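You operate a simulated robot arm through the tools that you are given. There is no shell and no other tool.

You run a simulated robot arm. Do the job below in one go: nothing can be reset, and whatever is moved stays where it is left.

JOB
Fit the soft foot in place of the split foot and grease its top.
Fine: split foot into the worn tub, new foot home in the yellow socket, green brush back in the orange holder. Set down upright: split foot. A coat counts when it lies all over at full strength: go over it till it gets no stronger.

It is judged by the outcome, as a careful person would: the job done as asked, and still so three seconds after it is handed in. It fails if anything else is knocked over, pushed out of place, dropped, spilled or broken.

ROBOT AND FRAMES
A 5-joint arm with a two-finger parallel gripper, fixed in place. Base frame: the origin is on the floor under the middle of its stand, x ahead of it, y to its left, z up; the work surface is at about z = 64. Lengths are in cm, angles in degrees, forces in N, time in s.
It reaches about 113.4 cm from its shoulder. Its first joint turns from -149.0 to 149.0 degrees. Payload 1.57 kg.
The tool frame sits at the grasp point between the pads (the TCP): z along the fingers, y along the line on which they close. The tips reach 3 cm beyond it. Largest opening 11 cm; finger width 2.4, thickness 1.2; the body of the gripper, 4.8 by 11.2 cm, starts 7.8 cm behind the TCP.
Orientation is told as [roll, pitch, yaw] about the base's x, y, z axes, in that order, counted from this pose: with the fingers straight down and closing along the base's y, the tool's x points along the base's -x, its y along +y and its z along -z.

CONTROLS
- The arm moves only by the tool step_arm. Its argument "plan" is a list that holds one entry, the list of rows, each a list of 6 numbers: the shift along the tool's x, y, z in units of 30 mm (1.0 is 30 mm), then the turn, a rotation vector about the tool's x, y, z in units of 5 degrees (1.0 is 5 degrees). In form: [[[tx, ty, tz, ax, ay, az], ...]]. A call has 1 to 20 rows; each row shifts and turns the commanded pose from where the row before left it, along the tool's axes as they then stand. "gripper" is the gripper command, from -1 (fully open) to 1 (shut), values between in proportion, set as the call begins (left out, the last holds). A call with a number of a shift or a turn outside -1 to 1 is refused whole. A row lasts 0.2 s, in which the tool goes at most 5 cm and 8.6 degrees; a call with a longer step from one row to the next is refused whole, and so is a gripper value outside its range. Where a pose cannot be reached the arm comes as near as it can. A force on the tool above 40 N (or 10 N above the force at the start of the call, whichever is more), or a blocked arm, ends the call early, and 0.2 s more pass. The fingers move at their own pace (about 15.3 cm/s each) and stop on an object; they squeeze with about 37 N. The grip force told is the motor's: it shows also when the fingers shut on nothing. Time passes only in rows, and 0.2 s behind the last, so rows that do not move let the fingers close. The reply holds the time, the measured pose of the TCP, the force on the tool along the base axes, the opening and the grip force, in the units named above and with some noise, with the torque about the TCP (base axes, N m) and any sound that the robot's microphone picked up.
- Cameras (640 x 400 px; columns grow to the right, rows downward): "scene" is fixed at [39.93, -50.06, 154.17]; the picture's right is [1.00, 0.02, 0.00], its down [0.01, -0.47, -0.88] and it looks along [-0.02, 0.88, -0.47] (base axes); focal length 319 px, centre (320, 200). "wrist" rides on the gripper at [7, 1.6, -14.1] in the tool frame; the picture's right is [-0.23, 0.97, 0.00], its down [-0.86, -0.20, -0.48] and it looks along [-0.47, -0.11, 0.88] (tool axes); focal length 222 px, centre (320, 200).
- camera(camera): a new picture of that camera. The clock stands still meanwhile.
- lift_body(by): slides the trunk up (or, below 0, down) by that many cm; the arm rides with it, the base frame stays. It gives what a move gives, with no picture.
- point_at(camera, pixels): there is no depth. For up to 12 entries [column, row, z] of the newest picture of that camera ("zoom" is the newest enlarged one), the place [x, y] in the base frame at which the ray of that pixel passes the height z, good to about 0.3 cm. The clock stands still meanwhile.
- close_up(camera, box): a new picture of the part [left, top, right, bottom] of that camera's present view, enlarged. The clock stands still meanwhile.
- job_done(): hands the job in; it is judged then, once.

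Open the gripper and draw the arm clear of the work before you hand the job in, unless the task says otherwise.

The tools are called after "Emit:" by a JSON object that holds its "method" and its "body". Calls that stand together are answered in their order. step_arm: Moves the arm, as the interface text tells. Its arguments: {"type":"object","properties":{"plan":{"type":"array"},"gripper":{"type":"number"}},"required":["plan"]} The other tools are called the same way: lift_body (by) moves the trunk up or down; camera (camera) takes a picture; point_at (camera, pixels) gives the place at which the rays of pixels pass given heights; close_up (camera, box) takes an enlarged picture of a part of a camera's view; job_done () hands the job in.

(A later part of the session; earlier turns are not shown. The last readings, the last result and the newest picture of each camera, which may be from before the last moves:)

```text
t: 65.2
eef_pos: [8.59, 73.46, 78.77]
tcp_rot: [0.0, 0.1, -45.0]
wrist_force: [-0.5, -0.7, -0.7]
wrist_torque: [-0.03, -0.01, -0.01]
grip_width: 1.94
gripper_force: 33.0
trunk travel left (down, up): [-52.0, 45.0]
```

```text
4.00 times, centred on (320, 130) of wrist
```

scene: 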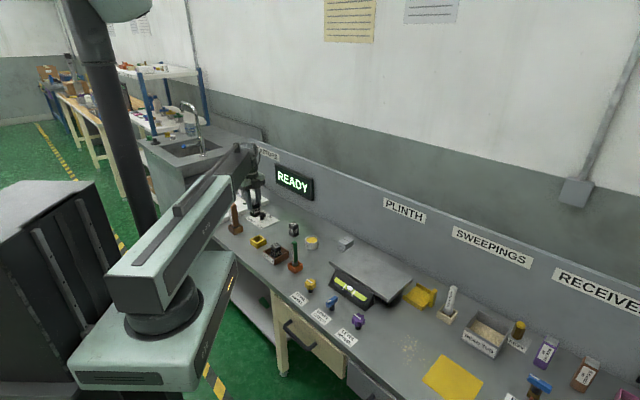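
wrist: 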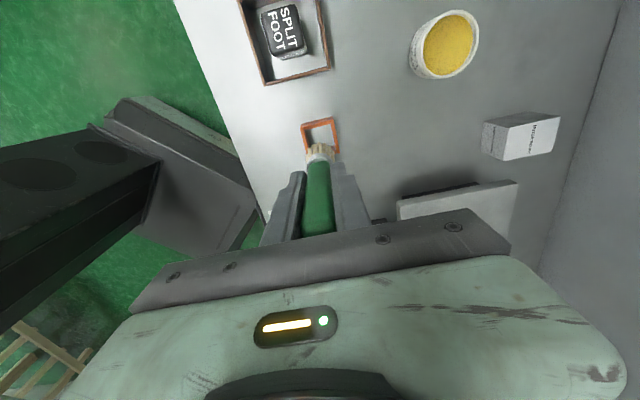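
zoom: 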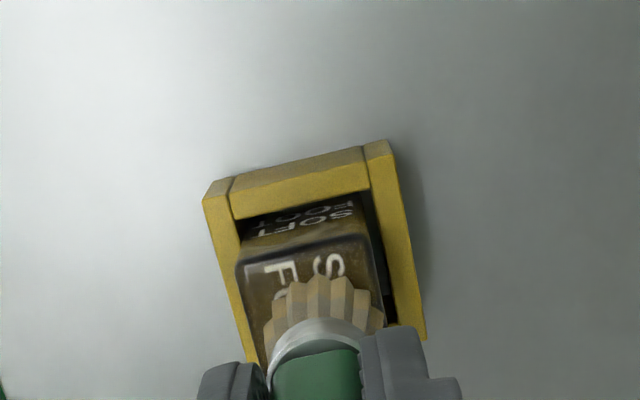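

The coat has begun (top looks yellowish-brown), the contact force has fallen to zero. I lift 4 cm to examine the coat and the brush's attitude.

Emit:
{"method": "lift_body", "body": {"by": 4}}

Emit:
{"method": "close_up", "body": {"camera": "scene", "box": [242, 210, 282, 245]}}

Emit:
{"method": "close_up", "body": {"camera": "wrist", "box": [260, 60, 420, 180]}}

```text
t: 66.1
eef_pos: [8.55, 73.61, 82.74]
tcp_rot: [0.0, 0.1, -45.0]
wrist_force: [-0.2, 0.5, -1.3]
wrist_torque: [0.0, 0.01, -0.02]
grip_width: 1.94
gripper_force: 33.0
trunk travel left (down, up): [-56.0, 41.0]
```

```text
11.43 times, centred on (262, 228) of scene
```

zoom: 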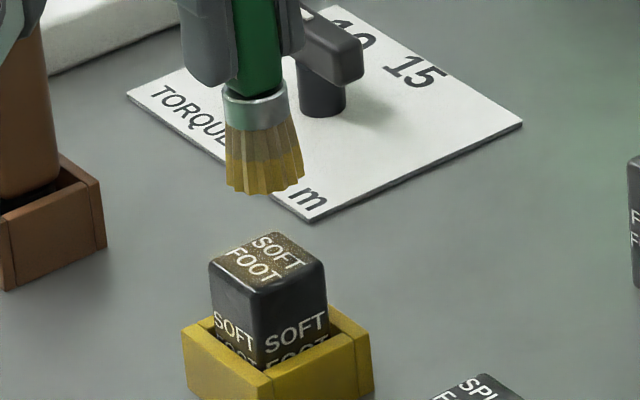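

```text
3.33 times, centred on (340, 120) of wrist
```

zoom: 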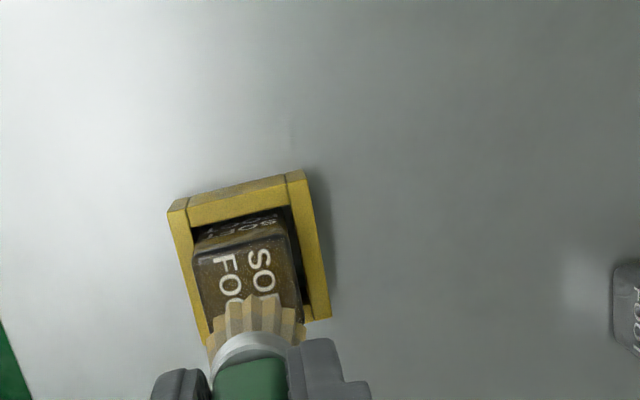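

The top has a faint, even coat; it needs more passes. I lower again, 1 mm deeper than before, and repeat the raster.

Emit:
{"method": "lift_body", "body": {"by": -4.0}}

Emit:
{"method": "lift_body", "body": {"by": -0.1}}

```text
t: 66.9
eef_pos: [8.47, 73.68, 78.78]
tcp_rot: [0.0, 0.0, -45.0]
wrist_force: [0.5, 0.2, -0.6]
wrist_torque: [0.02, 0.01, -0.02]
grip_width: 1.93
gripper_force: 33.3
trunk travel left (down, up): [-52.0, 45.0]
```

```text
t: 67.4
eef_pos: [8.45, 73.51, 78.63]
tcp_rot: [0.0, 0.0, -45.1]
wrist_force: [-0.2, -0.7, -2.1]
wrist_torque: [-0.01, 0.02, -0.01]
grip_width: 1.95
gripper_force: 33.8
trunk travel left (down, up): [-51.9, 45.1]
```

No contact yet; I lower in further 1 mm steps.

Emit:
{"method": "lift_body", "body": {"by": -0.1}}

Emit:
{"method": "lift_body", "body": {"by": -0.1}}

```text
t: 67.9
eef_pos: [8.48, 73.53, 78.59]
tcp_rot: [0.0, 0.1, -45.0]
wrist_force: [0.6, 1.5, 9.0]
wrist_torque: [0.24, 0.07, -0.04]
grip_width: 1.95
gripper_force: 33.6
trunk travel left (down, up): [-51.8, 45.2]
```

```text
t: 68.4
eef_pos: [8.52, 73.48, 78.53]
tcp_rot: [0.0, 0.1, -45.1]
wrist_force: [0.0, 2.6, 23.5]
wrist_torque: [0.44, 0.15, -0.03]
grip_width: 1.97
gripper_force: 33.0
trunk travel left (down, up): [-51.7, 45.3]
```

23.5 N is more than needed; I back off 0.6 mm and raster again.

Emit:
{"method": "lift_body", "body": {"by": 0.06}}

Emit:
{"method": "step_arm", "body": {"plan": [[[-0.133, -0.133, 0, 0, 0, 0], [-0.133, -0.133, 0, 0, 0, 0], [0.133, 0, 0, 0, 0, 0], [0.133, 0, 0, 0, 0, 0], [0.133, 0, 0, 0, 0, 0], [0.133, 0, 0, 0, 0, 0], [0, 0.133, 0, 0, 0, 0], [0, 0.133, 0, 0, 0, 0], [-0.133, 0, 0, 0, 0, 0], [-0.133, 0, 0, 0, 0, 0], [-0.133, 0, 0, 0, 0, 0], [-0.133, 0, 0, 0, 0, 0], [0, 0.133, 0, 0, 0, 0], [0, 0.133, 0, 0, 0, 0], [0.133, 0, 0, 0, 0, 0], [0.133, 0, 0, 0, 0, 0], [0.133, 0, 0, 0, 0, 0], [0.133, 0, 0, 0, 0, 0], [-0.133, -0.133, 0, 0, 0, 0], [-0.133, -0.133, 0, 0, 0, 0]]]}}

Emit:
{"method": "close_up", "body": {"camera": "scene", "box": [242, 215, 282, 245]}}

Emit:
{"method": "close_up", "body": {"camera": "wrist", "box": [260, 80, 380, 180]}}

```text
t: 68.9
eef_pos: [8.46, 73.56, 78.54]
tcp_rot: [-0.1, 0.1, -45.0]
wrist_force: [-0.3, 2.5, 16.7]
wrist_torque: [0.32, 0.14, 0.02]
grip_width: 1.97
gripper_force: 32.8
trunk travel left (down, up): [-51.8, 45.2]
```

```text
t: 73.1
eef_pos: [8.58, 73.63, 78.6]
tcp_rot: [0.0, 0.1, -44.9]
wrist_force: [-0.2, -0.4, -0.5]
wrist_torque: [-0.01, 0.01, -0.03]
grip_width: 1.93
gripper_force: 33.9
trunk travel left (down, up): [-51.8, 45.2]
```

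```text
13.33 times, centred on (262, 230) of scene
```

zoom: 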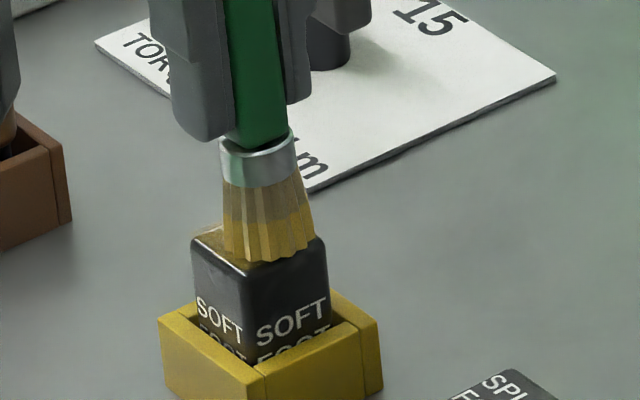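

```text
4.00 times, centred on (320, 130) of wrist
```

zoom: 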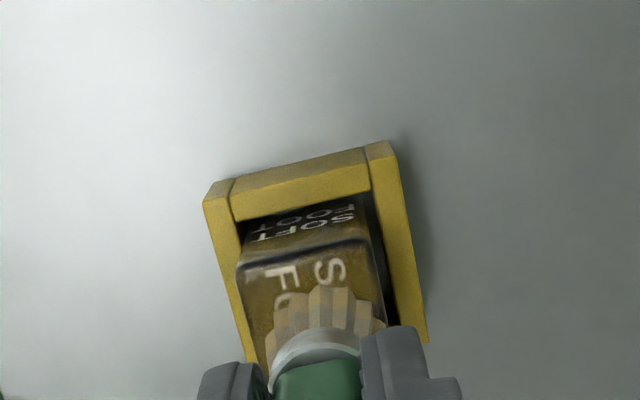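

The coat is getting stronger. Strokes along the tool's x tend to pivot the brush in the pads, so I regain contact and now stroke along the tool's y instead.

Emit:
{"method": "lift_body", "body": {"by": -0.1}}

Emit:
{"method": "lift_body", "body": {"by": -0.1}}

```text
t: 73.6
eef_pos: [8.54, 73.49, 78.42]
tcp_rot: [0.0, 0.0, -45.0]
wrist_force: [0.0, 0.1, 3.2]
wrist_torque: [0.05, 0.07, 0.0]
grip_width: 1.93
gripper_force: 33.2
trunk travel left (down, up): [-51.7, 45.3]
```

```text
t: 74.2
eef_pos: [8.5, 73.5, 78.35]
tcp_rot: [0.1, -0.1, -45.0]
wrist_force: [-0.6, 2.9, 15.2]
wrist_torque: [0.24, 0.04, -0.04]
grip_width: 1.95
gripper_force: 33.6
trunk travel left (down, up): [-51.6, 45.4]
```

15 N contact. I stroke along y in five lanes.

Emit:
{"method": "step_arm", "body": {"plan": [[[-0.267, -0.267, 0, 0, 0, 0], [0, 0.178, 0, 0, 0, 0], [0, 0.178, 0, 0, 0, 0], [0, 0.178, 0, 0, 0, 0], [0.133, 0, 0, 0, 0, 0], [0, -0.178, 0, 0, 0, 0], [0, -0.178, 0, 0, 0, 0], [0, -0.178, 0, 0, 0, 0], [0.133, 0, 0, 0, 0, 0], [0, 0.178, 0, 0, 0, 0], [0, 0.178, 0, 0, 0, 0], [0, 0.178, 0, 0, 0, 0], [0.133, 0, 0, 0, 0, 0], [0, -0.178, 0, 0, 0, 0], [0, -0.178, 0, 0, 0, 0], [0, -0.178, 0, 0, 0, 0], [0.133, 0, 0, 0, 0, 0], [0, 0.178, 0, 0, 0, 0], [0, 0.178, 0, 0, 0, 0], [0, 0.178, 0, 0, 0, 0]]]}}

Emit:
{"method": "close_up", "body": {"camera": "wrist", "box": [260, 80, 380, 180]}}

Emit:
{"method": "close_up", "body": {"camera": "scene", "box": [242, 215, 282, 245]}}

```text
t: 78.3
eef_pos: [8.44, 74.6, 78.32]
tcp_rot: [0.1, 0.0, -45.1]
wrist_force: [0.8, -0.2, -1.2]
wrist_torque: [0.05, -0.01, -0.01]
grip_width: 1.94
gripper_force: 33.2
trunk travel left (down, up): [-51.6, 45.4]
```

```text
4.00 times, centred on (320, 130) of wrist
```

zoom: 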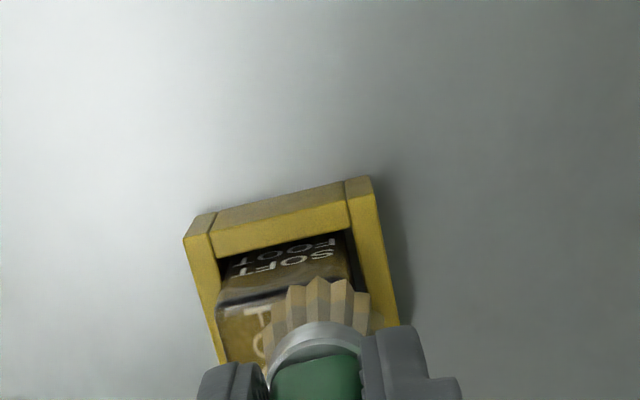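

```text
13.33 times, centred on (262, 230) of scene
```

zoom: 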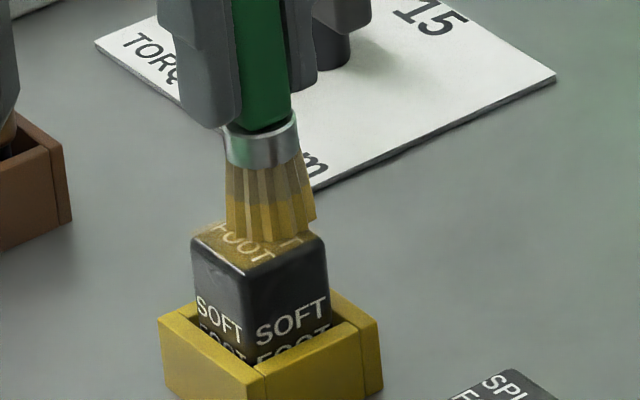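

Good progress; contact is again lost at the end. I lift and inspect the whole top for coverage.

Emit:
{"method": "lift_body", "body": {"by": 5}}

Emit:
{"method": "close_up", "body": {"camera": "scene", "box": [246, 222, 270, 240]}}

Emit:
{"method": "close_up", "body": {"camera": "wrist", "box": [260, 80, 380, 170]}}

Emit:
{"method": "close_up", "body": {"camera": "scene", "box": [242, 195, 282, 230]}}

```text
t: 79.3
eef_pos: [8.42, 74.66, 83.19]
tcp_rot: [0.0, -0.1, -45.0]
wrist_force: [0.2, -0.1, 0.2]
wrist_torque: [0.0, -0.03, -0.01]
grip_width: 1.93
gripper_force: 33.4
trunk travel left (down, up): [-56.6, 40.4]
```

```text
16.00 times, centred on (258, 231) of scene
```

zoom: 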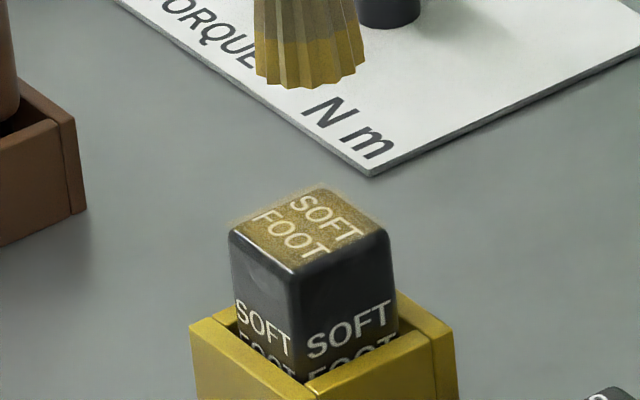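

```text
4.44 times, centred on (320, 125) of wrist
```

zoom: 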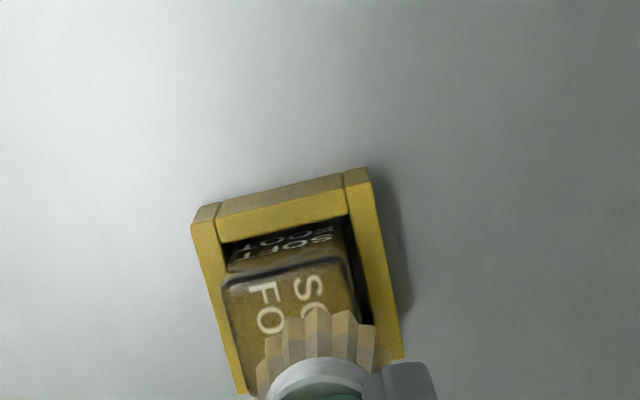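

```text
11.43 times, centred on (262, 212) of scene
```

zoom: 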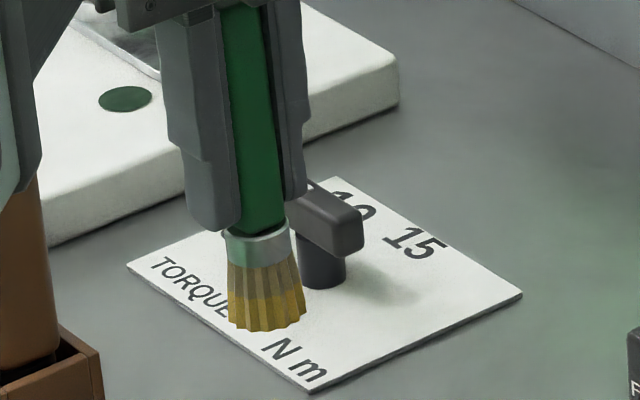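

The coat is roughly at half strength and even; the brush leans slightly. I lower again and run the lanes in reverse (moving towards −x), which should also right the brush.

Emit:
{"method": "lift_body", "body": {"by": -5}}

Emit:
{"method": "lift_body", "body": {"by": -0.15}}

Emit:
{"method": "lift_body", "body": {"by": -0.1}}

```text
t: 80.2
eef_pos: [8.32, 74.63, 78.31]
tcp_rot: [-0.1, 0.1, -45.0]
wrist_force: [-0.6, -0.8, 0.3]
wrist_torque: [-0.02, -0.02, 0.03]
grip_width: 1.94
gripper_force: 33.1
trunk travel left (down, up): [-51.6, 45.4]
```

```text
t: 80.7
eef_pos: [8.45, 74.62, 78.24]
tcp_rot: [0.0, 0.1, -45.0]
wrist_force: [0.4, 2.1, 14.8]
wrist_torque: [0.33, 0.07, -0.02]
grip_width: 1.94
gripper_force: 33.8
trunk travel left (down, up): [-51.4, 45.6]
```

```text
t: 81.2
eef_pos: [8.48, 74.45, 78.16]
tcp_rot: [0.1, 0.1, -44.9]
wrist_force: [1.3, 5.4, 26.7]
wrist_torque: [0.56, 0.12, -0.03]
grip_width: 1.93
gripper_force: 33.6
trunk travel left (down, up): [-51.3, 45.7]
```

26.7 N is somewhat high; I back off slightly and run the reverse lanes.

Emit:
{"method": "lift_body", "body": {"by": 0.06}}

Emit:
{"method": "step_arm", "body": {"plan": [[[0, -0.178, 0, 0, 0, 0], [0, -0.178, 0, 0, 0, 0], [0, -0.178, 0, 0, 0, 0], [-0.133, 0, 0, 0, 0, 0], [0, 0.178, 0, 0, 0, 0], [0, 0.178, 0, 0, 0, 0], [0, 0.178, 0, 0, 0, 0], [-0.133, 0, 0, 0, 0, 0], [0, -0.178, 0, 0, 0, 0], [0, -0.178, 0, 0, 0, 0], [0, -0.178, 0, 0, 0, 0], [-0.133, 0, 0, 0, 0, 0], [0, 0.178, 0, 0, 0, 0], [0, 0.178, 0, 0, 0, 0], [0, 0.178, 0, 0, 0, 0], [-0.133, 0, 0, 0, 0, 0], [0, -0.178, 0, 0, 0, 0], [0, -0.178, 0, 0, 0, 0], [0, -0.178, 0, 0, 0, 0]]]}}

Emit:
{"method": "close_up", "body": {"camera": "scene", "box": [242, 215, 282, 245]}}

Emit:
{"method": "close_up", "body": {"camera": "wrist", "box": [260, 80, 380, 170]}}

```text
t: 81.7
eef_pos: [8.38, 74.54, 78.13]
tcp_rot: [0.0, 0.0, -45.0]
wrist_force: [0.6, 2.4, 20.0]
wrist_torque: [0.35, 0.09, -0.01]
grip_width: 1.95
gripper_force: 33.8
trunk travel left (down, up): [-51.4, 45.6]
```

```text
t: 85.7
eef_pos: [8.46, 72.5, 78.0]
tcp_rot: [0.0, 0.0, -45.0]
wrist_force: [-1.0, 0.6, -0.5]
wrist_torque: [-0.03, 0.01, 0.0]
grip_width: 1.95
gripper_force: 33.8
trunk travel left (down, up): [-51.4, 45.6]
```

```text
13.33 times, centred on (262, 230) of scene
```

zoom: 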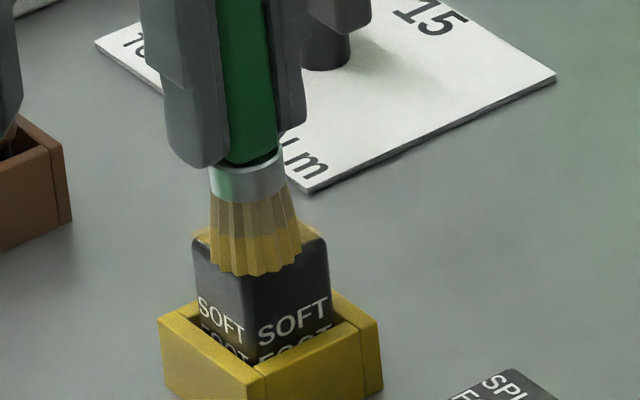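

```text
4.44 times, centred on (320, 125) of wrist
```

zoom: 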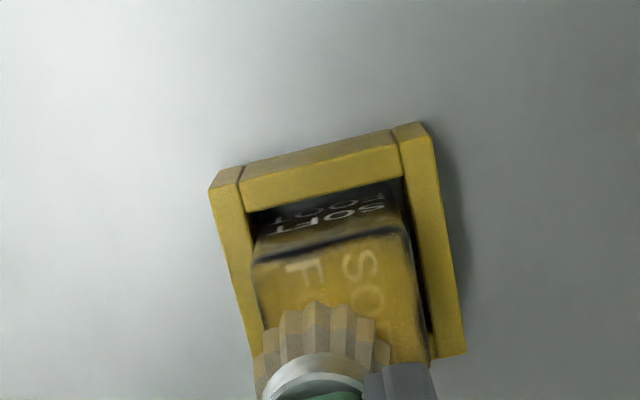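

The coat is much stronger now. I lift to check evenness.

Emit:
{"method": "lift_body", "body": {"by": 5}}

Emit:
{"method": "close_up", "body": {"camera": "scene", "box": [246, 222, 270, 240]}}

Emit:
{"method": "close_up", "body": {"camera": "scene", "box": [238, 190, 278, 230]}}

```text
t: 86.6
eef_pos: [8.46, 72.51, 83.07]
tcp_rot: [0.1, 0.1, -44.9]
wrist_force: [0.9, 0.4, -0.5]
wrist_torque: [0.01, 0.02, 0.01]
grip_width: 1.93
gripper_force: 33.8
trunk travel left (down, up): [-56.4, 40.6]
```

```text
16.00 times, centred on (258, 231) of scene
```

zoom: 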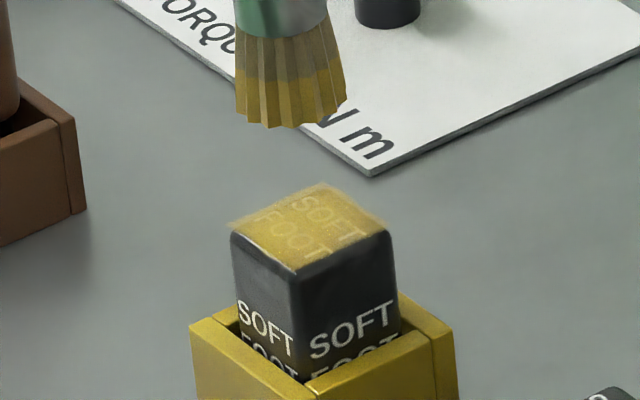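

```text
10.00 times, centred on (258, 210) of scene
```

zoom: 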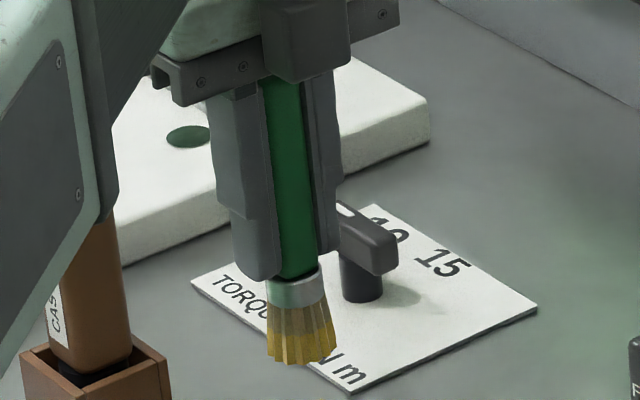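

The coat is nearly full, lettering only faintly visible. I do another pass, starting again from the +x side.

Emit:
{"method": "step_arm", "body": {"plan": [[[0.267, 0, 0, 0, 0, 0], [0.267, 0, 0, 0, 0, 0], [0, 0, 0, 0, 0, 0]]]}}

Emit:
{"method": "lift_body", "body": {"by": -5}}

Emit:
{"method": "lift_body", "body": {"by": -0.15}}

Emit:
{"method": "lift_body", "body": {"by": -0.1}}

```text
t: 87.4
eef_pos: [7.25, 73.69, 83.1]
tcp_rot: [0.0, -0.1, -45.0]
wrist_force: [0.2, 0.2, -0.3]
wrist_torque: [-0.01, 0.02, 0.04]
grip_width: 1.95
gripper_force: 33.3
trunk travel left (down, up): [-56.4, 40.6]
```

```text
t: 88.4
eef_pos: [7.51, 73.54, 78.01]
tcp_rot: [0.0, 0.0, -44.9]
wrist_force: [0.3, 0.7, -0.9]
wrist_torque: [0.01, 0.0, 0.01]
grip_width: 1.97
gripper_force: 33.2
trunk travel left (down, up): [-51.4, 45.6]
```

```text
t: 88.9
eef_pos: [7.44, 73.65, 77.87]
tcp_rot: [0.0, 0.0, -45.0]
wrist_force: [0.6, 1.8, 8.4]
wrist_torque: [0.12, 0.06, 0.04]
grip_width: 1.96
gripper_force: 33.0
trunk travel left (down, up): [-51.3, 45.7]
```

```text
t: 89.4
eef_pos: [7.3, 73.65, 77.98]
tcp_rot: [0.1, 0.2, -45.0]
wrist_force: [-0.6, 4.6, 23.8]
wrist_torque: [0.32, 0.06, 0.01]
grip_width: 1.94
gripper_force: 33.2
trunk travel left (down, up): [-51.2, 45.8]
```

Contact force 23.8 N. I run the five lanes towards −x once more.

Emit:
{"method": "step_arm", "body": {"plan": [[[0, 0.178, 0, 0, 0, 0], [0, 0.178, 0, 0, 0, 0], [0, 0.178, 0, 0, 0, 0], [-0.133, 0, 0, 0, 0, 0], [0, -0.178, 0, 0, 0, 0], [0, -0.178, 0, 0, 0, 0], [0, -0.178, 0, 0, 0, 0], [-0.133, 0, 0, 0, 0, 0], [0, 0.178, 0, 0, 0, 0], [0, 0.178, 0, 0, 0, 0], [0, 0.178, 0, 0, 0, 0], [-0.133, 0, 0, 0, 0, 0], [0, -0.178, 0, 0, 0, 0], [0, -0.178, 0, 0, 0, 0], [0, -0.178, 0, 0, 0, 0], [-0.133, 0, 0, 0, 0, 0], [0, 0.178, 0, 0, 0, 0], [0, 0.178, 0, 0, 0, 0], [0, 0.178, 0, 0, 0, 0]]]}}

Emit:
{"method": "lift_body", "body": {"by": 5}}

Emit:
{"method": "close_up", "body": {"camera": "scene", "box": [246, 222, 270, 240]}}

Emit:
{"method": "close_up", "body": {"camera": "scene", "box": [238, 190, 278, 230]}}

Emit:
{"method": "close_up", "body": {"camera": "wrist", "box": [260, 60, 380, 160]}}

```text
t: 93.4
eef_pos: [9.58, 73.56, 78.04]
tcp_rot: [0.1, 0.0, -45.0]
wrist_force: [-5.9, -7.9, 14.7]
wrist_torque: [-0.71, 0.51, 0.02]
grip_width: 1.96
gripper_force: 33.2
trunk travel left (down, up): [-51.2, 45.8]
```

```text
t: 94.3
eef_pos: [9.71, 73.75, 82.9]
tcp_rot: [-0.1, 0.0, -45.0]
wrist_force: [0.2, 0.6, -0.8]
wrist_torque: [-0.01, -0.02, -0.01]
grip_width: 1.93
gripper_force: 33.8
trunk travel left (down, up): [-56.2, 40.8]
```

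```text
16.00 times, centred on (258, 231) of scene
```

zoom: 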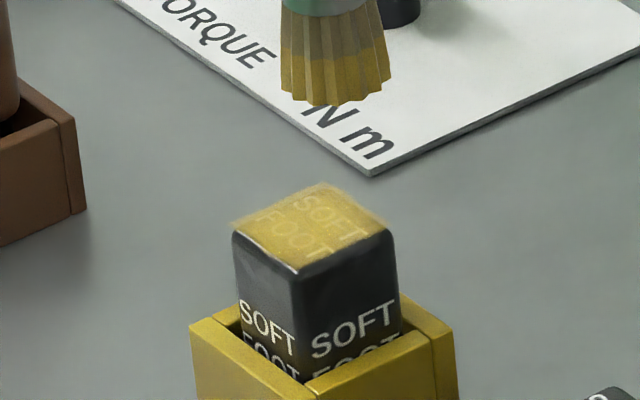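

```text
10.00 times, centred on (258, 210) of scene
```

zoom: 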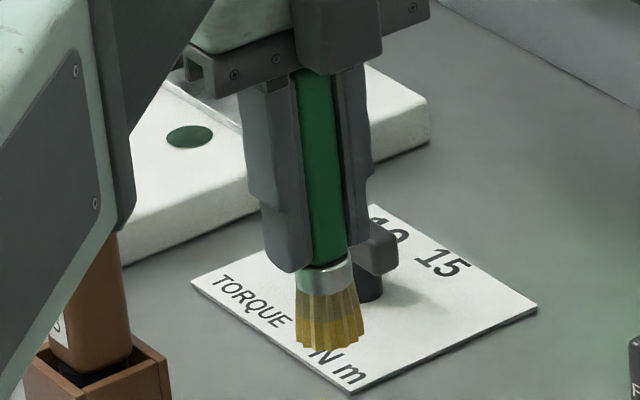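

```text
4.00 times, centred on (320, 110) of wrist
```

zoom: 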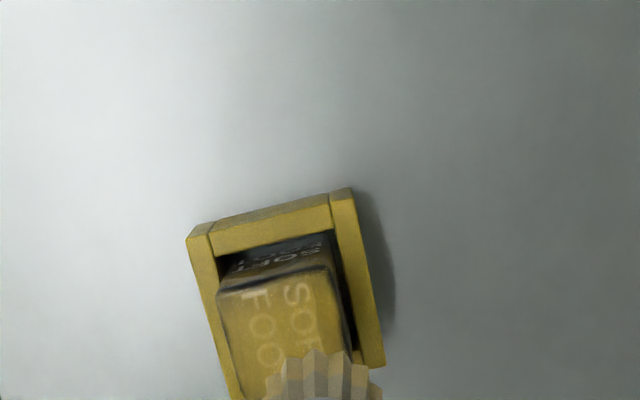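

The coat seems close to saturation with lettering faintly through. To make sure it is not limited by a dry brush, I reload: back to the grease at this height.

Emit:
{"method": "step_arm", "body": {"plan": [[[-0.665, 0.599, 0, 0, 0, 0], [-0.665, 0.599, 0, 0, 0, 0], [-0.665, 0.599, 0, 0, 0, 0], [-0.665, 0.599, 0, 0, 0, 0], [-0.665, 0.599, 0, 0, 0, 0], [-0.665, 0.599, 0, 0, 0, 0], [-0.665, 0.599, 0, 0, 0, 0], [-0.665, 0.599, 0, 0, 0, 0], [-0.665, 0.599, 0, 0, 0, 0], [0, 0, 0, 0, 0, 0], [0, 0, 0, 0, 0, 0]]]}}

Emit:
{"method": "close_up", "body": {"camera": "scene", "box": [246, 222, 270, 240]}}

Emit:
{"method": "close_up", "body": {"camera": "scene", "box": [288, 206, 336, 254]}}

Emit:
{"method": "close_up", "body": {"camera": "wrist", "box": [260, 80, 400, 200]}}

```text
t: 96.7
eef_pos: [33.7, 72.43, 82.93]
tcp_rot: [-0.1, 0.0, -45.0]
wrist_force: [0.3, 0.4, -2.0]
wrist_torque: [0.01, 0.01, 0.0]
grip_width: 1.93
gripper_force: 33.6
trunk travel left (down, up): [-56.2, 40.8]
```

```text
16.00 times, centred on (258, 231) of scene
```

zoom: 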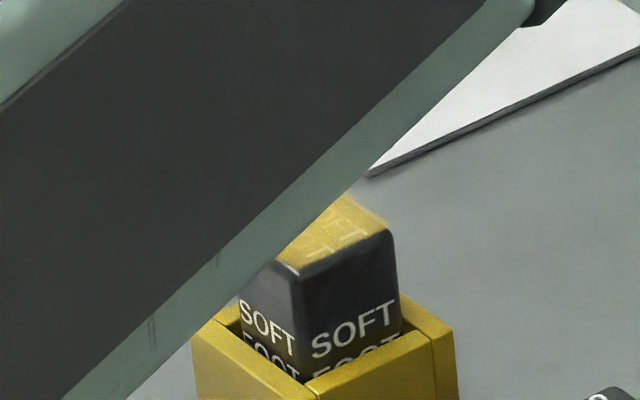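

```text
8.33 times, centred on (312, 230) of scene
```

zoom: 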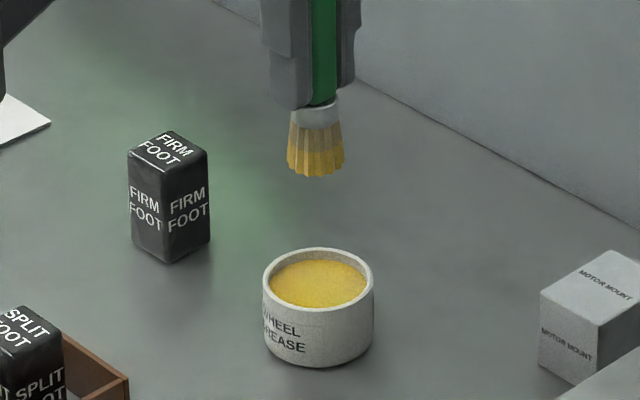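

```text
3.33 times, centred on (330, 140) of wrist
```

zoom: 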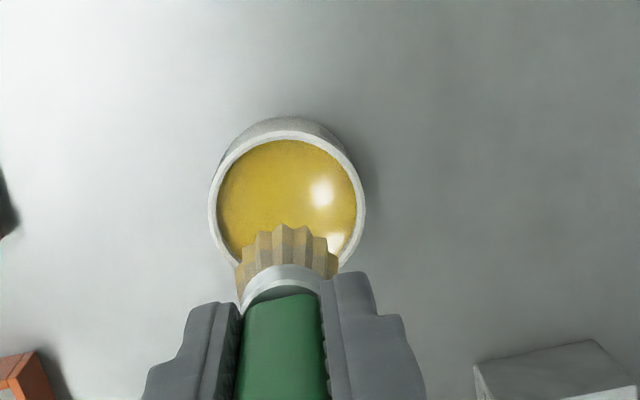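

Bristles are about 8 cm above the grease. I lower 7.2 cm then in small steps until light contact.

Emit:
{"method": "lift_body", "body": {"by": -7.2}}

Emit:
{"method": "lift_body", "body": {"by": -0.3}}

Emit:
{"method": "close_up", "body": {"camera": "scene", "box": [288, 216, 336, 258]}}

```text
t: 97.8
eef_pos: [33.78, 72.48, 75.72]
tcp_rot: [0.0, 0.0, -45.0]
wrist_force: [-0.1, 0.2, -0.2]
wrist_torque: [-0.01, 0.05, -0.04]
grip_width: 1.95
gripper_force: 33.4
trunk travel left (down, up): [-49.0, 48.0]
```

```text
t: 98.3
eef_pos: [33.79, 72.41, 75.4]
tcp_rot: [0.0, 0.0, -44.9]
wrist_force: [0.3, 0.2, 0.1]
wrist_torque: [0.02, -0.01, -0.01]
grip_width: 1.95
gripper_force: 33.3
trunk travel left (down, up): [-48.7, 48.3]
```

```text
9.52 times, centred on (312, 237) of scene
```

zoom: 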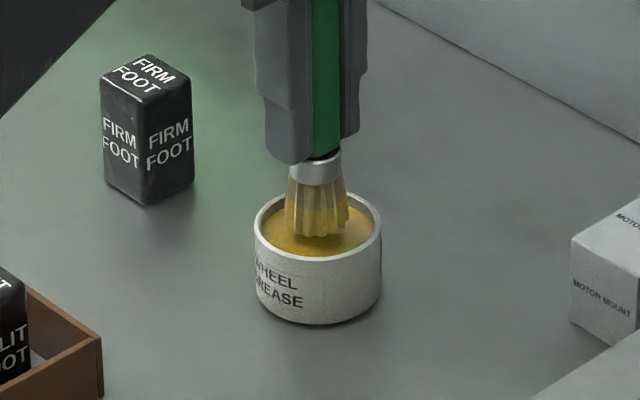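

Not touching yet; I lower a bit further in steps.

Emit:
{"method": "lift_body", "body": {"by": -0.3}}

Emit:
{"method": "lift_body", "body": {"by": -0.2}}

```text
t: 98.8
eef_pos: [33.67, 72.56, 75.09]
tcp_rot: [0.0, 0.0, -45.0]
wrist_force: [-0.5, 0.2, -0.6]
wrist_torque: [0.0, -0.03, 0.01]
grip_width: 1.94
gripper_force: 33.1
trunk travel left (down, up): [-48.4, 48.6]
```

```text
t: 99.4
eef_pos: [33.68, 72.4, 74.87]
tcp_rot: [0.0, 0.0, -45.0]
wrist_force: [1.0, 0.0, -0.4]
wrist_torque: [-0.04, 0.0, 0.0]
grip_width: 1.91
gripper_force: 32.8
trunk travel left (down, up): [-48.2, 48.8]
```

Emit:
{"method": "close_up", "body": {"camera": "scene", "box": [296, 226, 328, 254]}}

Emit:
{"method": "lift_body", "body": {"by": -0.2}}

Emit:
{"method": "lift_body", "body": {"by": -0.2}}

Emit:
{"method": "close_up", "body": {"camera": "scene", "box": [296, 226, 328, 254]}}

```text
14.29 times, centred on (312, 240) of scene
```

zoom: 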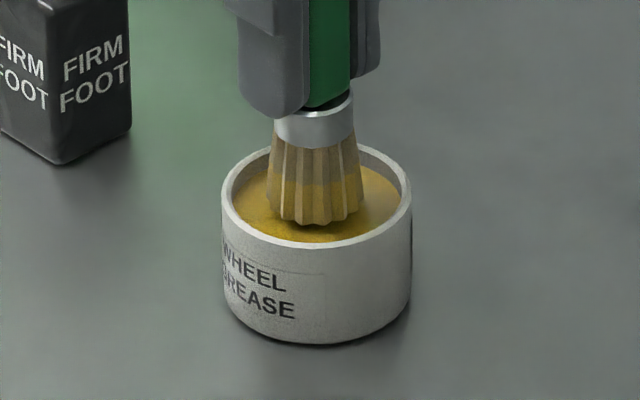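

```text
t: 99.9
eef_pos: [33.78, 72.37, 74.63]
tcp_rot: [0.0, -0.1, -45.0]
wrist_force: [0.6, -0.6, -0.1]
wrist_torque: [0.0, 0.01, -0.01]
grip_width: 1.94
gripper_force: 33.2
trunk travel left (down, up): [-48.0, 49.0]
```

```text
t: 100.4
eef_pos: [33.73, 72.39, 74.68]
tcp_rot: [0.2, 0.0, -45.1]
wrist_force: [2.3, 4.0, 20.6]
wrist_torque: [0.21, -0.11, -0.01]
grip_width: 1.96
gripper_force: 33.0
trunk travel left (down, up): [-47.8, 49.2]
```

```text
14.29 times, centred on (312, 240) of scene
```

zoom: 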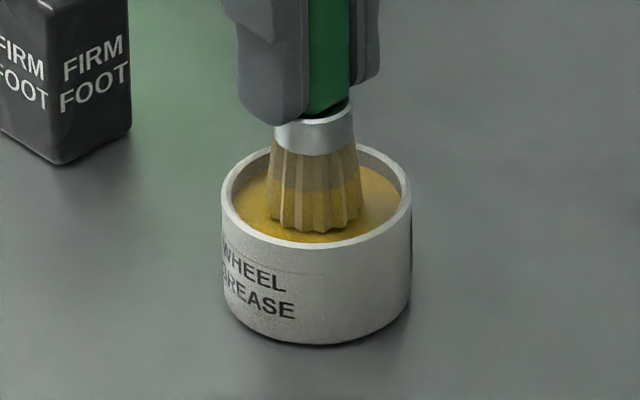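

Contact with the grease at z = 74.65 (20 N). I lift and carry the reloaded brush back to the foot, starting at the +x/−y corner.

Emit:
{"method": "lift_body", "body": {"by": 8.6}}

Emit:
{"method": "step_arm", "body": {"plan": [[[0.723, -0.661, 0, 0, 0, 0], [0.723, -0.661, 0, 0, 0, 0], [0.723, -0.661, 0, 0, 0, 0], [0.723, -0.661, 0, 0, 0, 0], [0.723, -0.661, 0, 0, 0, 0], [0.723, -0.661, 0, 0, 0, 0], [0.723, -0.661, 0, 0, 0, 0], [0.723, -0.661, 0, 0, 0, 0], [0.723, -0.661, 0, 0, 0, 0], [0, 0, 0, 0, 0, 0], [0, 0, 0, 0, 0, 0]]]}}

Emit:
{"method": "close_up", "body": {"camera": "scene", "box": [246, 222, 270, 240]}}

Emit:
{"method": "close_up", "body": {"camera": "scene", "box": [238, 190, 278, 230]}}

```text
t: 101.6
eef_pos: [33.73, 72.37, 82.93]
tcp_rot: [0.0, 0.0, -45.0]
wrist_force: [-0.7, -0.3, 0.3]
wrist_torque: [-0.01, 0.0, 0.01]
grip_width: 1.94
gripper_force: 33.0
trunk travel left (down, up): [-56.4, 40.6]
```

```text
t: 104.0
eef_pos: [7.33, 73.67, 82.97]
tcp_rot: [0.0, 0.0, -45.0]
wrist_force: [0.0, -0.1, 0.3]
wrist_torque: [-0.01, 0.0, 0.0]
grip_width: 1.94
gripper_force: 33.3
trunk travel left (down, up): [-56.4, 40.6]
```

```text
16.00 times, centred on (258, 231) of scene
```

zoom: 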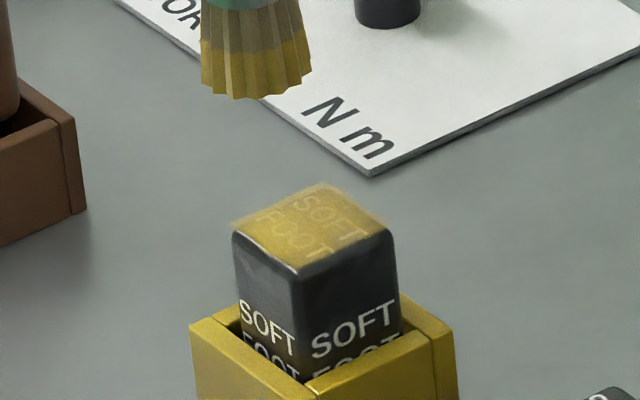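

```text
10.00 times, centred on (258, 210) of scene
```

zoom: 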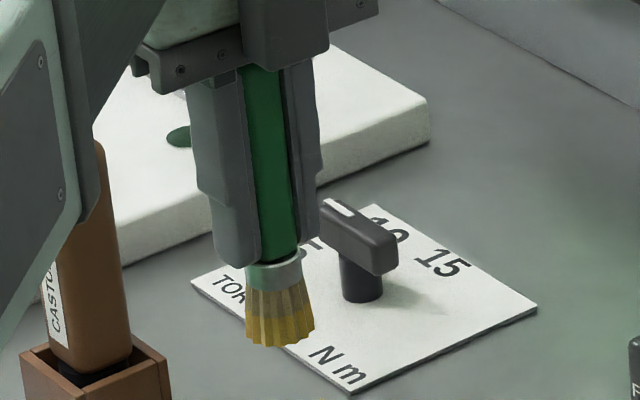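

The brush is freshly loaded. I lower to contact again.

Emit:
{"method": "lift_body", "body": {"by": -5.1}}

Emit:
{"method": "lift_body", "body": {"by": -0.15}}

Emit:
{"method": "lift_body", "body": {"by": -0.1}}

```text
t: 105.0
eef_pos: [7.4, 73.66, 78.04]
tcp_rot: [0.0, 0.1, -45.0]
wrist_force: [0.5, -0.2, -0.3]
wrist_torque: [-0.02, 0.02, 0.02]
grip_width: 1.92
gripper_force: 33.4
trunk travel left (down, up): [-51.3, 45.7]
```

```text
t: 105.5
eef_pos: [7.36, 73.57, 77.86]
tcp_rot: [0.0, 0.0, -45.1]
wrist_force: [0.0, 0.9, 2.1]
wrist_torque: [0.1, -0.02, -0.01]
grip_width: 1.93
gripper_force: 33.2
trunk travel left (down, up): [-51.1, 45.9]
```

```text
t: 106.0
eef_pos: [7.33, 73.64, 77.72]
tcp_rot: [0.0, -0.2, -45.0]
wrist_force: [-0.5, 3.1, 15.7]
wrist_torque: [0.17, 0.0, -0.01]
grip_width: 1.96
gripper_force: 33.7
trunk travel left (down, up): [-51.0, 46.0]
```

15.7 N; a touch deeper for lasting contact, then five lanes towards −x.

Emit:
{"method": "lift_body", "body": {"by": -0.05}}

Emit:
{"method": "step_arm", "body": {"plan": [[[0, 0.178, 0, 0, 0, 0], [0, 0.178, 0, 0, 0, 0], [0, 0.178, 0, 0, 0, 0], [-0.133, 0, 0, 0, 0, 0], [0, -0.178, 0, 0, 0, 0], [0, -0.178, 0, 0, 0, 0], [0, -0.178, 0, 0, 0, 0], [-0.133, 0, 0, 0, 0, 0], [0, 0.178, 0, 0, 0, 0], [0, 0.178, 0, 0, 0, 0], [0, 0.178, 0, 0, 0, 0], [-0.133, 0, 0, 0, 0, 0], [0, -0.178, 0, 0, 0, 0], [0, -0.178, 0, 0, 0, 0], [0, -0.178, 0, 0, 0, 0], [-0.133, 0, 0, 0, 0, 0], [0, 0.178, 0, 0, 0, 0], [0, 0.178, 0, 0, 0, 0], [0, 0.178, 0, 0, 0, 0]]]}}

Emit:
{"method": "lift_body", "body": {"by": 5}}

Emit:
{"method": "close_up", "body": {"camera": "scene", "box": [246, 222, 270, 240]}}

Emit:
{"method": "close_up", "body": {"camera": "wrist", "box": [260, 60, 380, 160]}}

```text
t: 106.5
eef_pos: [7.39, 73.51, 77.78]
tcp_rot: [0.1, 0.1, -45.1]
wrist_force: [-0.1, 4.7, 23.8]
wrist_torque: [0.3, -0.04, -0.05]
grip_width: 1.94
gripper_force: 33.0
trunk travel left (down, up): [-51.0, 46.0]
```

```text
t: 107.1
eef_pos: [7.61, 73.92, 77.74]
tcp_rot: [-0.4, 0.1, -44.7]
wrist_force: [-8.7, -11.4, 25.9]
wrist_torque: [-1.07, 0.76, -0.09]
grip_width: 1.96
gripper_force: 33.9
trunk travel left (down, up): [-51.0, 46.0]
stopped in row 3: the force on the tool passed its limit at 44 N (the readings are from after the stop); the commanded pose is now the measured one
```

```text
t: 108.0
eef_pos: [7.95, 74.27, 82.73]
tcp_rot: [-0.3, 0.0, -44.9]
wrist_force: [0.1, 0.0, -1.1]
wrist_torque: [0.0, 0.01, -0.01]
grip_width: 1.96
gripper_force: 33.3
trunk travel left (down, up): [-56.0, 41.0]
```

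```text
16.00 times, centred on (258, 231) of scene
```

zoom: 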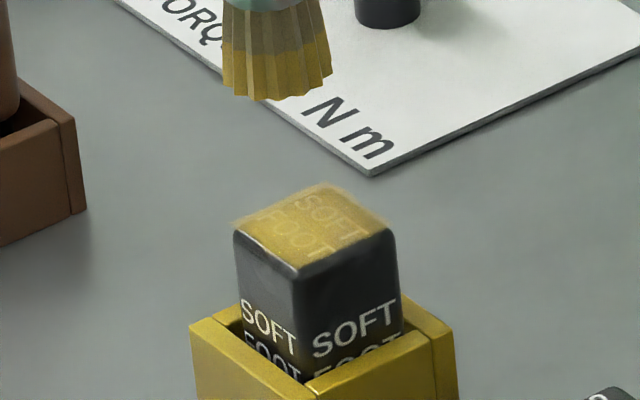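

```text
4.00 times, centred on (320, 110) of wrist
```

zoom: 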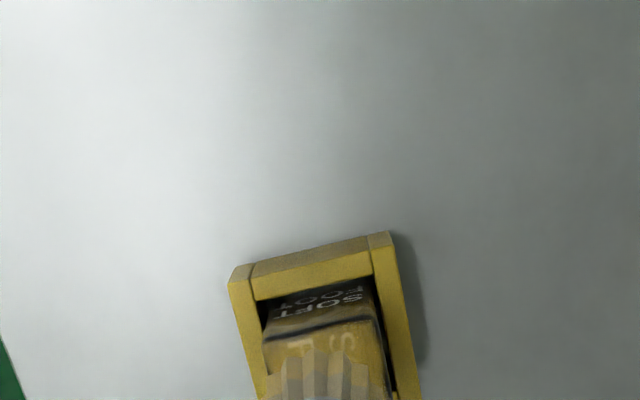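

The stroke stopped at 44 N because I pressed too hard. Socket and foot are unmoved; I redo it with a lighter touch (~8 N).

Emit:
{"method": "lift_body", "body": {"by": -4.9}}

Emit:
{"method": "lift_body", "body": {"by": -0.06}}

```text
t: 108.9
eef_pos: [7.89, 74.32, 77.76]
tcp_rot: [-0.3, 0.0, -44.9]
wrist_force: [0.2, 2.3, 7.9]
wrist_torque: [0.18, -0.08, 0.0]
grip_width: 1.96
gripper_force: 33.8
trunk travel left (down, up): [-51.1, 45.9]
```

```text
t: 109.4
eef_pos: [7.8, 74.26, 77.88]
tcp_rot: [-0.3, 0.0, -44.9]
wrist_force: [0.3, 3.7, 16.2]
wrist_torque: [0.26, -0.09, -0.01]
grip_width: 1.93
gripper_force: 33.5
trunk travel left (down, up): [-51.0, 46.0]
```

16 N; I back off slightly and run the lanes.

Emit:
{"method": "lift_body", "body": {"by": 0.03}}

Emit:
{"method": "step_arm", "body": {"plan": [[[0, -0.153, 0, 0, 0, 0], [0, -0.153, 0, 0, 0, 0], [0, 0.178, 0, 0, 0, 0], [0, 0.178, 0, 0, 0, 0], [0, 0.178, 0, 0, 0, 0], [-0.133, 0, 0, 0, 0, 0], [0, -0.178, 0, 0, 0, 0], [0, -0.178, 0, 0, 0, 0], [0, -0.178, 0, 0, 0, 0], [-0.133, 0, 0, 0, 0, 0], [0, 0.178, 0, 0, 0, 0], [0, 0.178, 0, 0, 0, 0], [0, 0.178, 0, 0, 0, 0], [-0.133, 0, 0, 0, 0, 0], [0, -0.178, 0, 0, 0, 0], [0, -0.178, 0, 0, 0, 0], [0, -0.178, 0, 0, 0, 0], [-0.133, 0, 0, 0, 0, 0], [0, 0.267, 0, 0, 0, 0], [0, 0.267, 0, 0, 0, 0]]]}}

Emit:
{"method": "lift_body", "body": {"by": 5}}

Emit:
{"method": "close_up", "body": {"camera": "scene", "box": [246, 222, 270, 240]}}

Emit:
{"method": "close_up", "body": {"camera": "wrist", "box": [260, 60, 380, 160]}}

```text
t: 109.9
eef_pos: [7.83, 74.15, 77.76]
tcp_rot: [-0.3, 0.0, -44.8]
wrist_force: [-0.5, 2.7, 13.3]
wrist_torque: [0.18, -0.08, 0.01]
grip_width: 1.94
gripper_force: 33.7
trunk travel left (down, up): [-51.0, 46.0]
```

```text
t: 110.5
eef_pos: [7.62, 73.93, 77.92]
tcp_rot: [0.3, 0.1, -44.9]
wrist_force: [5.9, 8.4, 23.8]
wrist_torque: [0.77, -0.68, 0.05]
grip_width: 1.98
gripper_force: 33.8
trunk travel left (down, up): [-51.0, 46.0]
stopped in row 3: the force on the tool passed its limit at 46 N (the readings are from after the stop); the commanded pose is now the measured one
```

```text
t: 111.5
eef_pos: [7.52, 73.91, 82.72]
tcp_rot: [0.1, 0.1, -45.1]
wrist_force: [-0.3, 0.6, -0.3]
wrist_torque: [0.04, 0.02, -0.04]
grip_width: 1.92
gripper_force: 33.5
trunk travel left (down, up): [-56.0, 41.0]
```

```text
16.00 times, centred on (258, 231) of scene
```

zoom: 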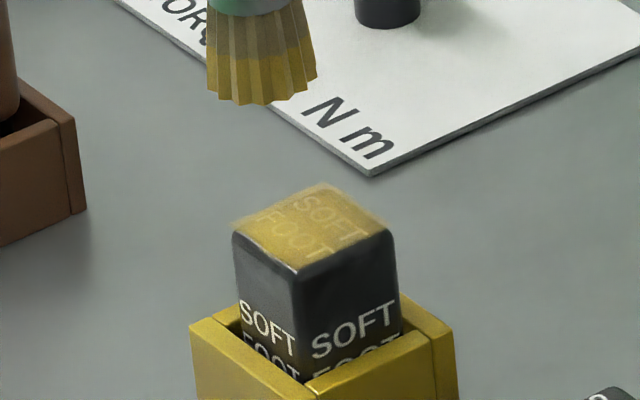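

```text
4.00 times, centred on (320, 110) of wrist
```

zoom: 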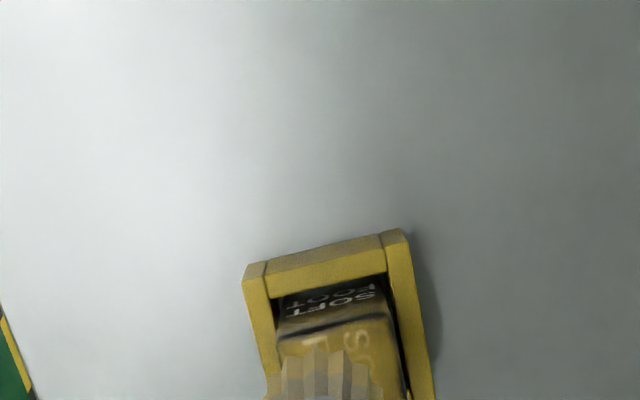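

It stopped again: pushing sideways rocks the foot a little against the socket. I use a much lighter touch now (~4 N) and smaller steps.

Emit:
{"method": "lift_body", "body": {"by": -4.8}}

Emit:
{"method": "lift_body", "body": {"by": -0.1}}

```text
t: 112.4
eef_pos: [7.32, 73.98, 77.93]
tcp_rot: [-0.1, 0.0, -45.0]
wrist_force: [-0.1, -0.1, -0.1]
wrist_torque: [0.02, -0.03, 0.02]
grip_width: 1.93
gripper_force: 32.9
trunk travel left (down, up): [-51.2, 45.8]
```

```text
t: 112.9
eef_pos: [7.25, 73.9, 77.94]
tcp_rot: [0.0, 0.1, -45.0]
wrist_force: [-0.8, -0.5, 0.3]
wrist_torque: [-0.02, 0.02, -0.02]
grip_width: 1.94
gripper_force: 33.6
trunk travel left (down, up): [-51.1, 45.9]
```

Emit:
{"method": "lift_body", "body": {"by": -0.06}}

```text
t: 113.4
eef_pos: [7.39, 73.89, 77.7]
tcp_rot: [0.1, 0.1, -45.0]
wrist_force: [0.4, 2.2, 6.4]
wrist_torque: [0.06, 0.0, 0.01]
grip_width: 1.95
gripper_force: 33.5
trunk travel left (down, up): [-51.1, 45.9]
```

6.4 N. I run three gentle lanes and check the force.

Emit:
{"method": "step_arm", "body": {"plan": [[[0, 0.1125, 0, 0, 0, 0], [0, 0.1125, 0, 0, 0, 0], [0, 0.1125, 0, 0, 0, 0], [0, 0.1125, 0, 0, 0, 0], [-0.133, 0, 0, 0, 0, 0], [0, -0.107, 0, 0, 0, 0], [0, -0.107, 0, 0, 0, 0], [0, -0.107, 0, 0, 0, 0], [0, -0.107, 0, 0, 0, 0], [0, -0.107, 0, 0, 0, 0], [-0.133, 0, 0, 0, 0, 0], [0, 0.107, 0, 0, 0, 0], [0, 0.107, 0, 0, 0, 0], [0, 0.107, 0, 0, 0, 0], [0, 0.107, 0, 0, 0, 0], [0, 0.107, 0, 0, 0, 0]]]}}

Emit:
{"method": "close_up", "body": {"camera": "scene", "box": [242, 215, 282, 245]}}

```text
t: 115.4
eef_pos: [8.14, 73.76, 77.86]
tcp_rot: [0.5, 0.1, -45.0]
wrist_force: [5.9, 7.4, 19.3]
wrist_torque: [0.62, -0.67, 0.06]
grip_width: 1.97
gripper_force: 33.3
trunk travel left (down, up): [-51.1, 45.9]
stopped in row 9: the force on the tool passed its limit at 43 N (the readings are from after the stop); the commanded pose is now the measured one
```

```text
13.33 times, centred on (262, 230) of scene
```

zoom: 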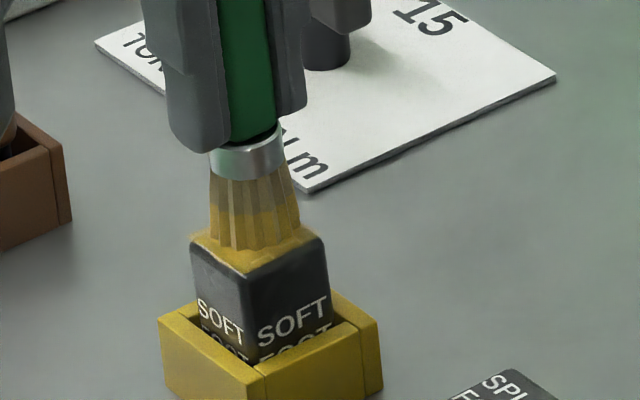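

The strokes rock the foot against the socket, which makes the force jump. I lift and look closely at the coat as it is now.

Emit:
{"method": "lift_body", "body": {"by": 5}}

Emit:
{"method": "close_up", "body": {"camera": "scene", "box": [246, 222, 270, 240]}}

Emit:
{"method": "close_up", "body": {"camera": "scene", "box": [250, 227, 266, 237]}}

```text
t: 116.3
eef_pos: [8.03, 73.88, 82.78]
tcp_rot: [0.3, 0.0, -45.0]
wrist_force: [0.3, 0.9, -0.9]
wrist_torque: [0.03, 0.01, 0.03]
grip_width: 1.97
gripper_force: 33.2
trunk travel left (down, up): [-56.1, 40.9]
```

```text
16.00 times, centred on (258, 231) of scene
```

zoom: 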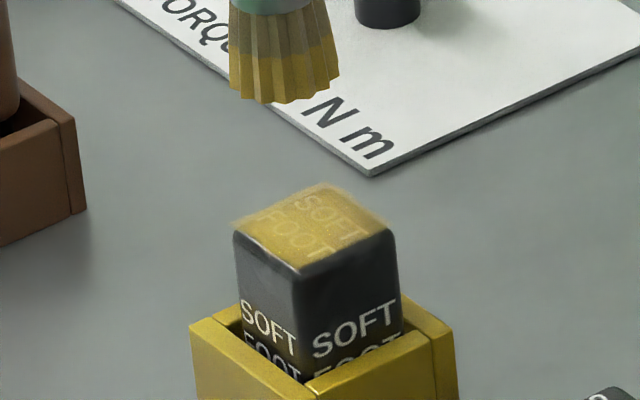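

```text
16.00 times, centred on (258, 232) of scene
```

zoom: 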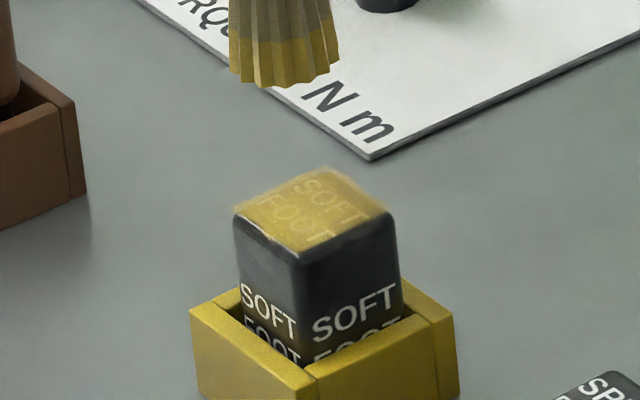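

The strength looks the same as before the reload, so it may be at its maximum. I move aside and view the foot's top from straight above with the wrist camera.

Emit:
{"method": "lift_body", "body": {"by": 6}}

Emit:
{"method": "step_arm", "body": {"plan": [[[-0.8, 0.1, 0, 0, 0, 0], [-0.8, 0.1, 0, 0, 0, 0], [-0.8, 0.1, 0, 0, 0, 0], [0, 0, 0, 0, 0, 0]]]}}

Emit:
{"method": "close_up", "body": {"camera": "wrist", "box": [270, 70, 350, 120]}}

Emit:
{"method": "camera", "body": {"camera": "wrist"}}

```text
t: 117.3
eef_pos: [8.09, 73.86, 88.76]
tcp_rot: [0.3, 0.0, -45.0]
wrist_force: [0.3, -0.6, 0.1]
wrist_torque: [-0.02, 0.0, 0.02]
grip_width: 1.93
gripper_force: 33.0
trunk travel left (down, up): [-62.1, 34.9]
```

```text
t: 118.3
eef_pos: [13.89, 69.47, 88.74]
tcp_rot: [0.3, 0.0, -45.1]
wrist_force: [-0.2, 0.2, -0.5]
wrist_torque: [0.0, 0.03, -0.06]
grip_width: 1.96
gripper_force: 33.6
trunk travel left (down, up): [-62.1, 34.9]
```

```text
8.00 times, centred on (310, 95) of wrist
```

zoom: 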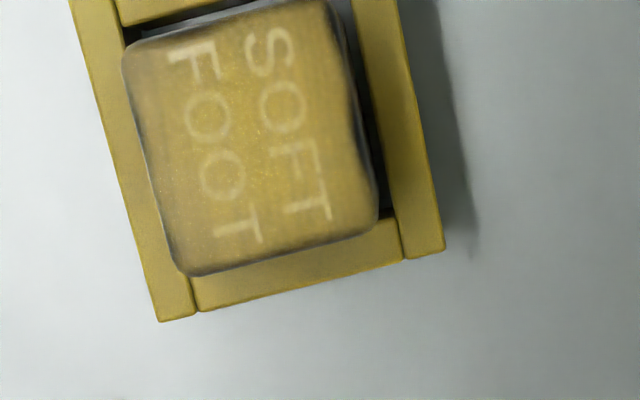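

```text
taken
```

wrist: 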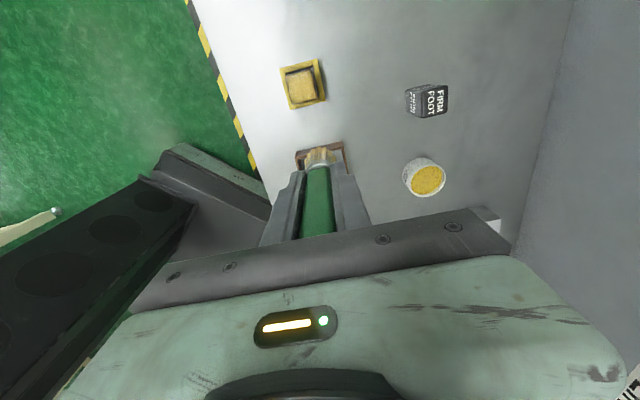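

The coat lies over the whole top; the middle seems a bit denser than the edges. I take a fuller close view to compare.

Emit:
{"method": "close_up", "body": {"camera": "wrist", "box": [278, 60, 326, 110]}}

```text
8.00 times, centred on (302, 85) of wrist
```

zoom: 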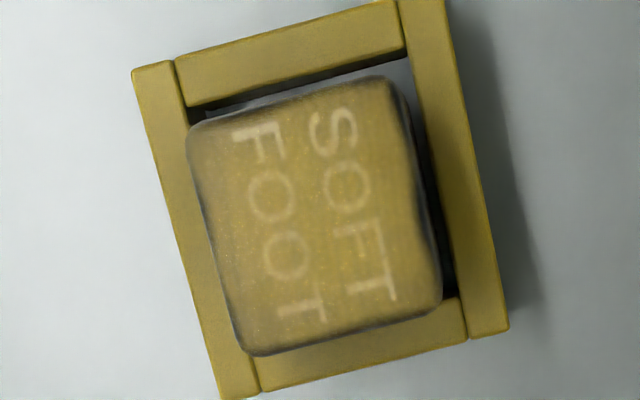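

The letters near the two ends along the tool's x still show slightly more. I get the foot's present centre for more passes aimed at the ends.

Emit:
{"method": "point_at", "body": {"camera": "zoom", "pixels": [[187, 128, 70.2], [393, 78, 70.2], [442, 300, 70.2], [250, 355, 70.2], [131, 70, 66.8], [508, 328, 66.8]]}}

```text
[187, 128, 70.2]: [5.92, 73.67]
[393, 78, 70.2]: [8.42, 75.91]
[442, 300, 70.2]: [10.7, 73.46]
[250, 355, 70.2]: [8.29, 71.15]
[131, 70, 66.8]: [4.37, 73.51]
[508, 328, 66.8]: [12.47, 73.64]
```

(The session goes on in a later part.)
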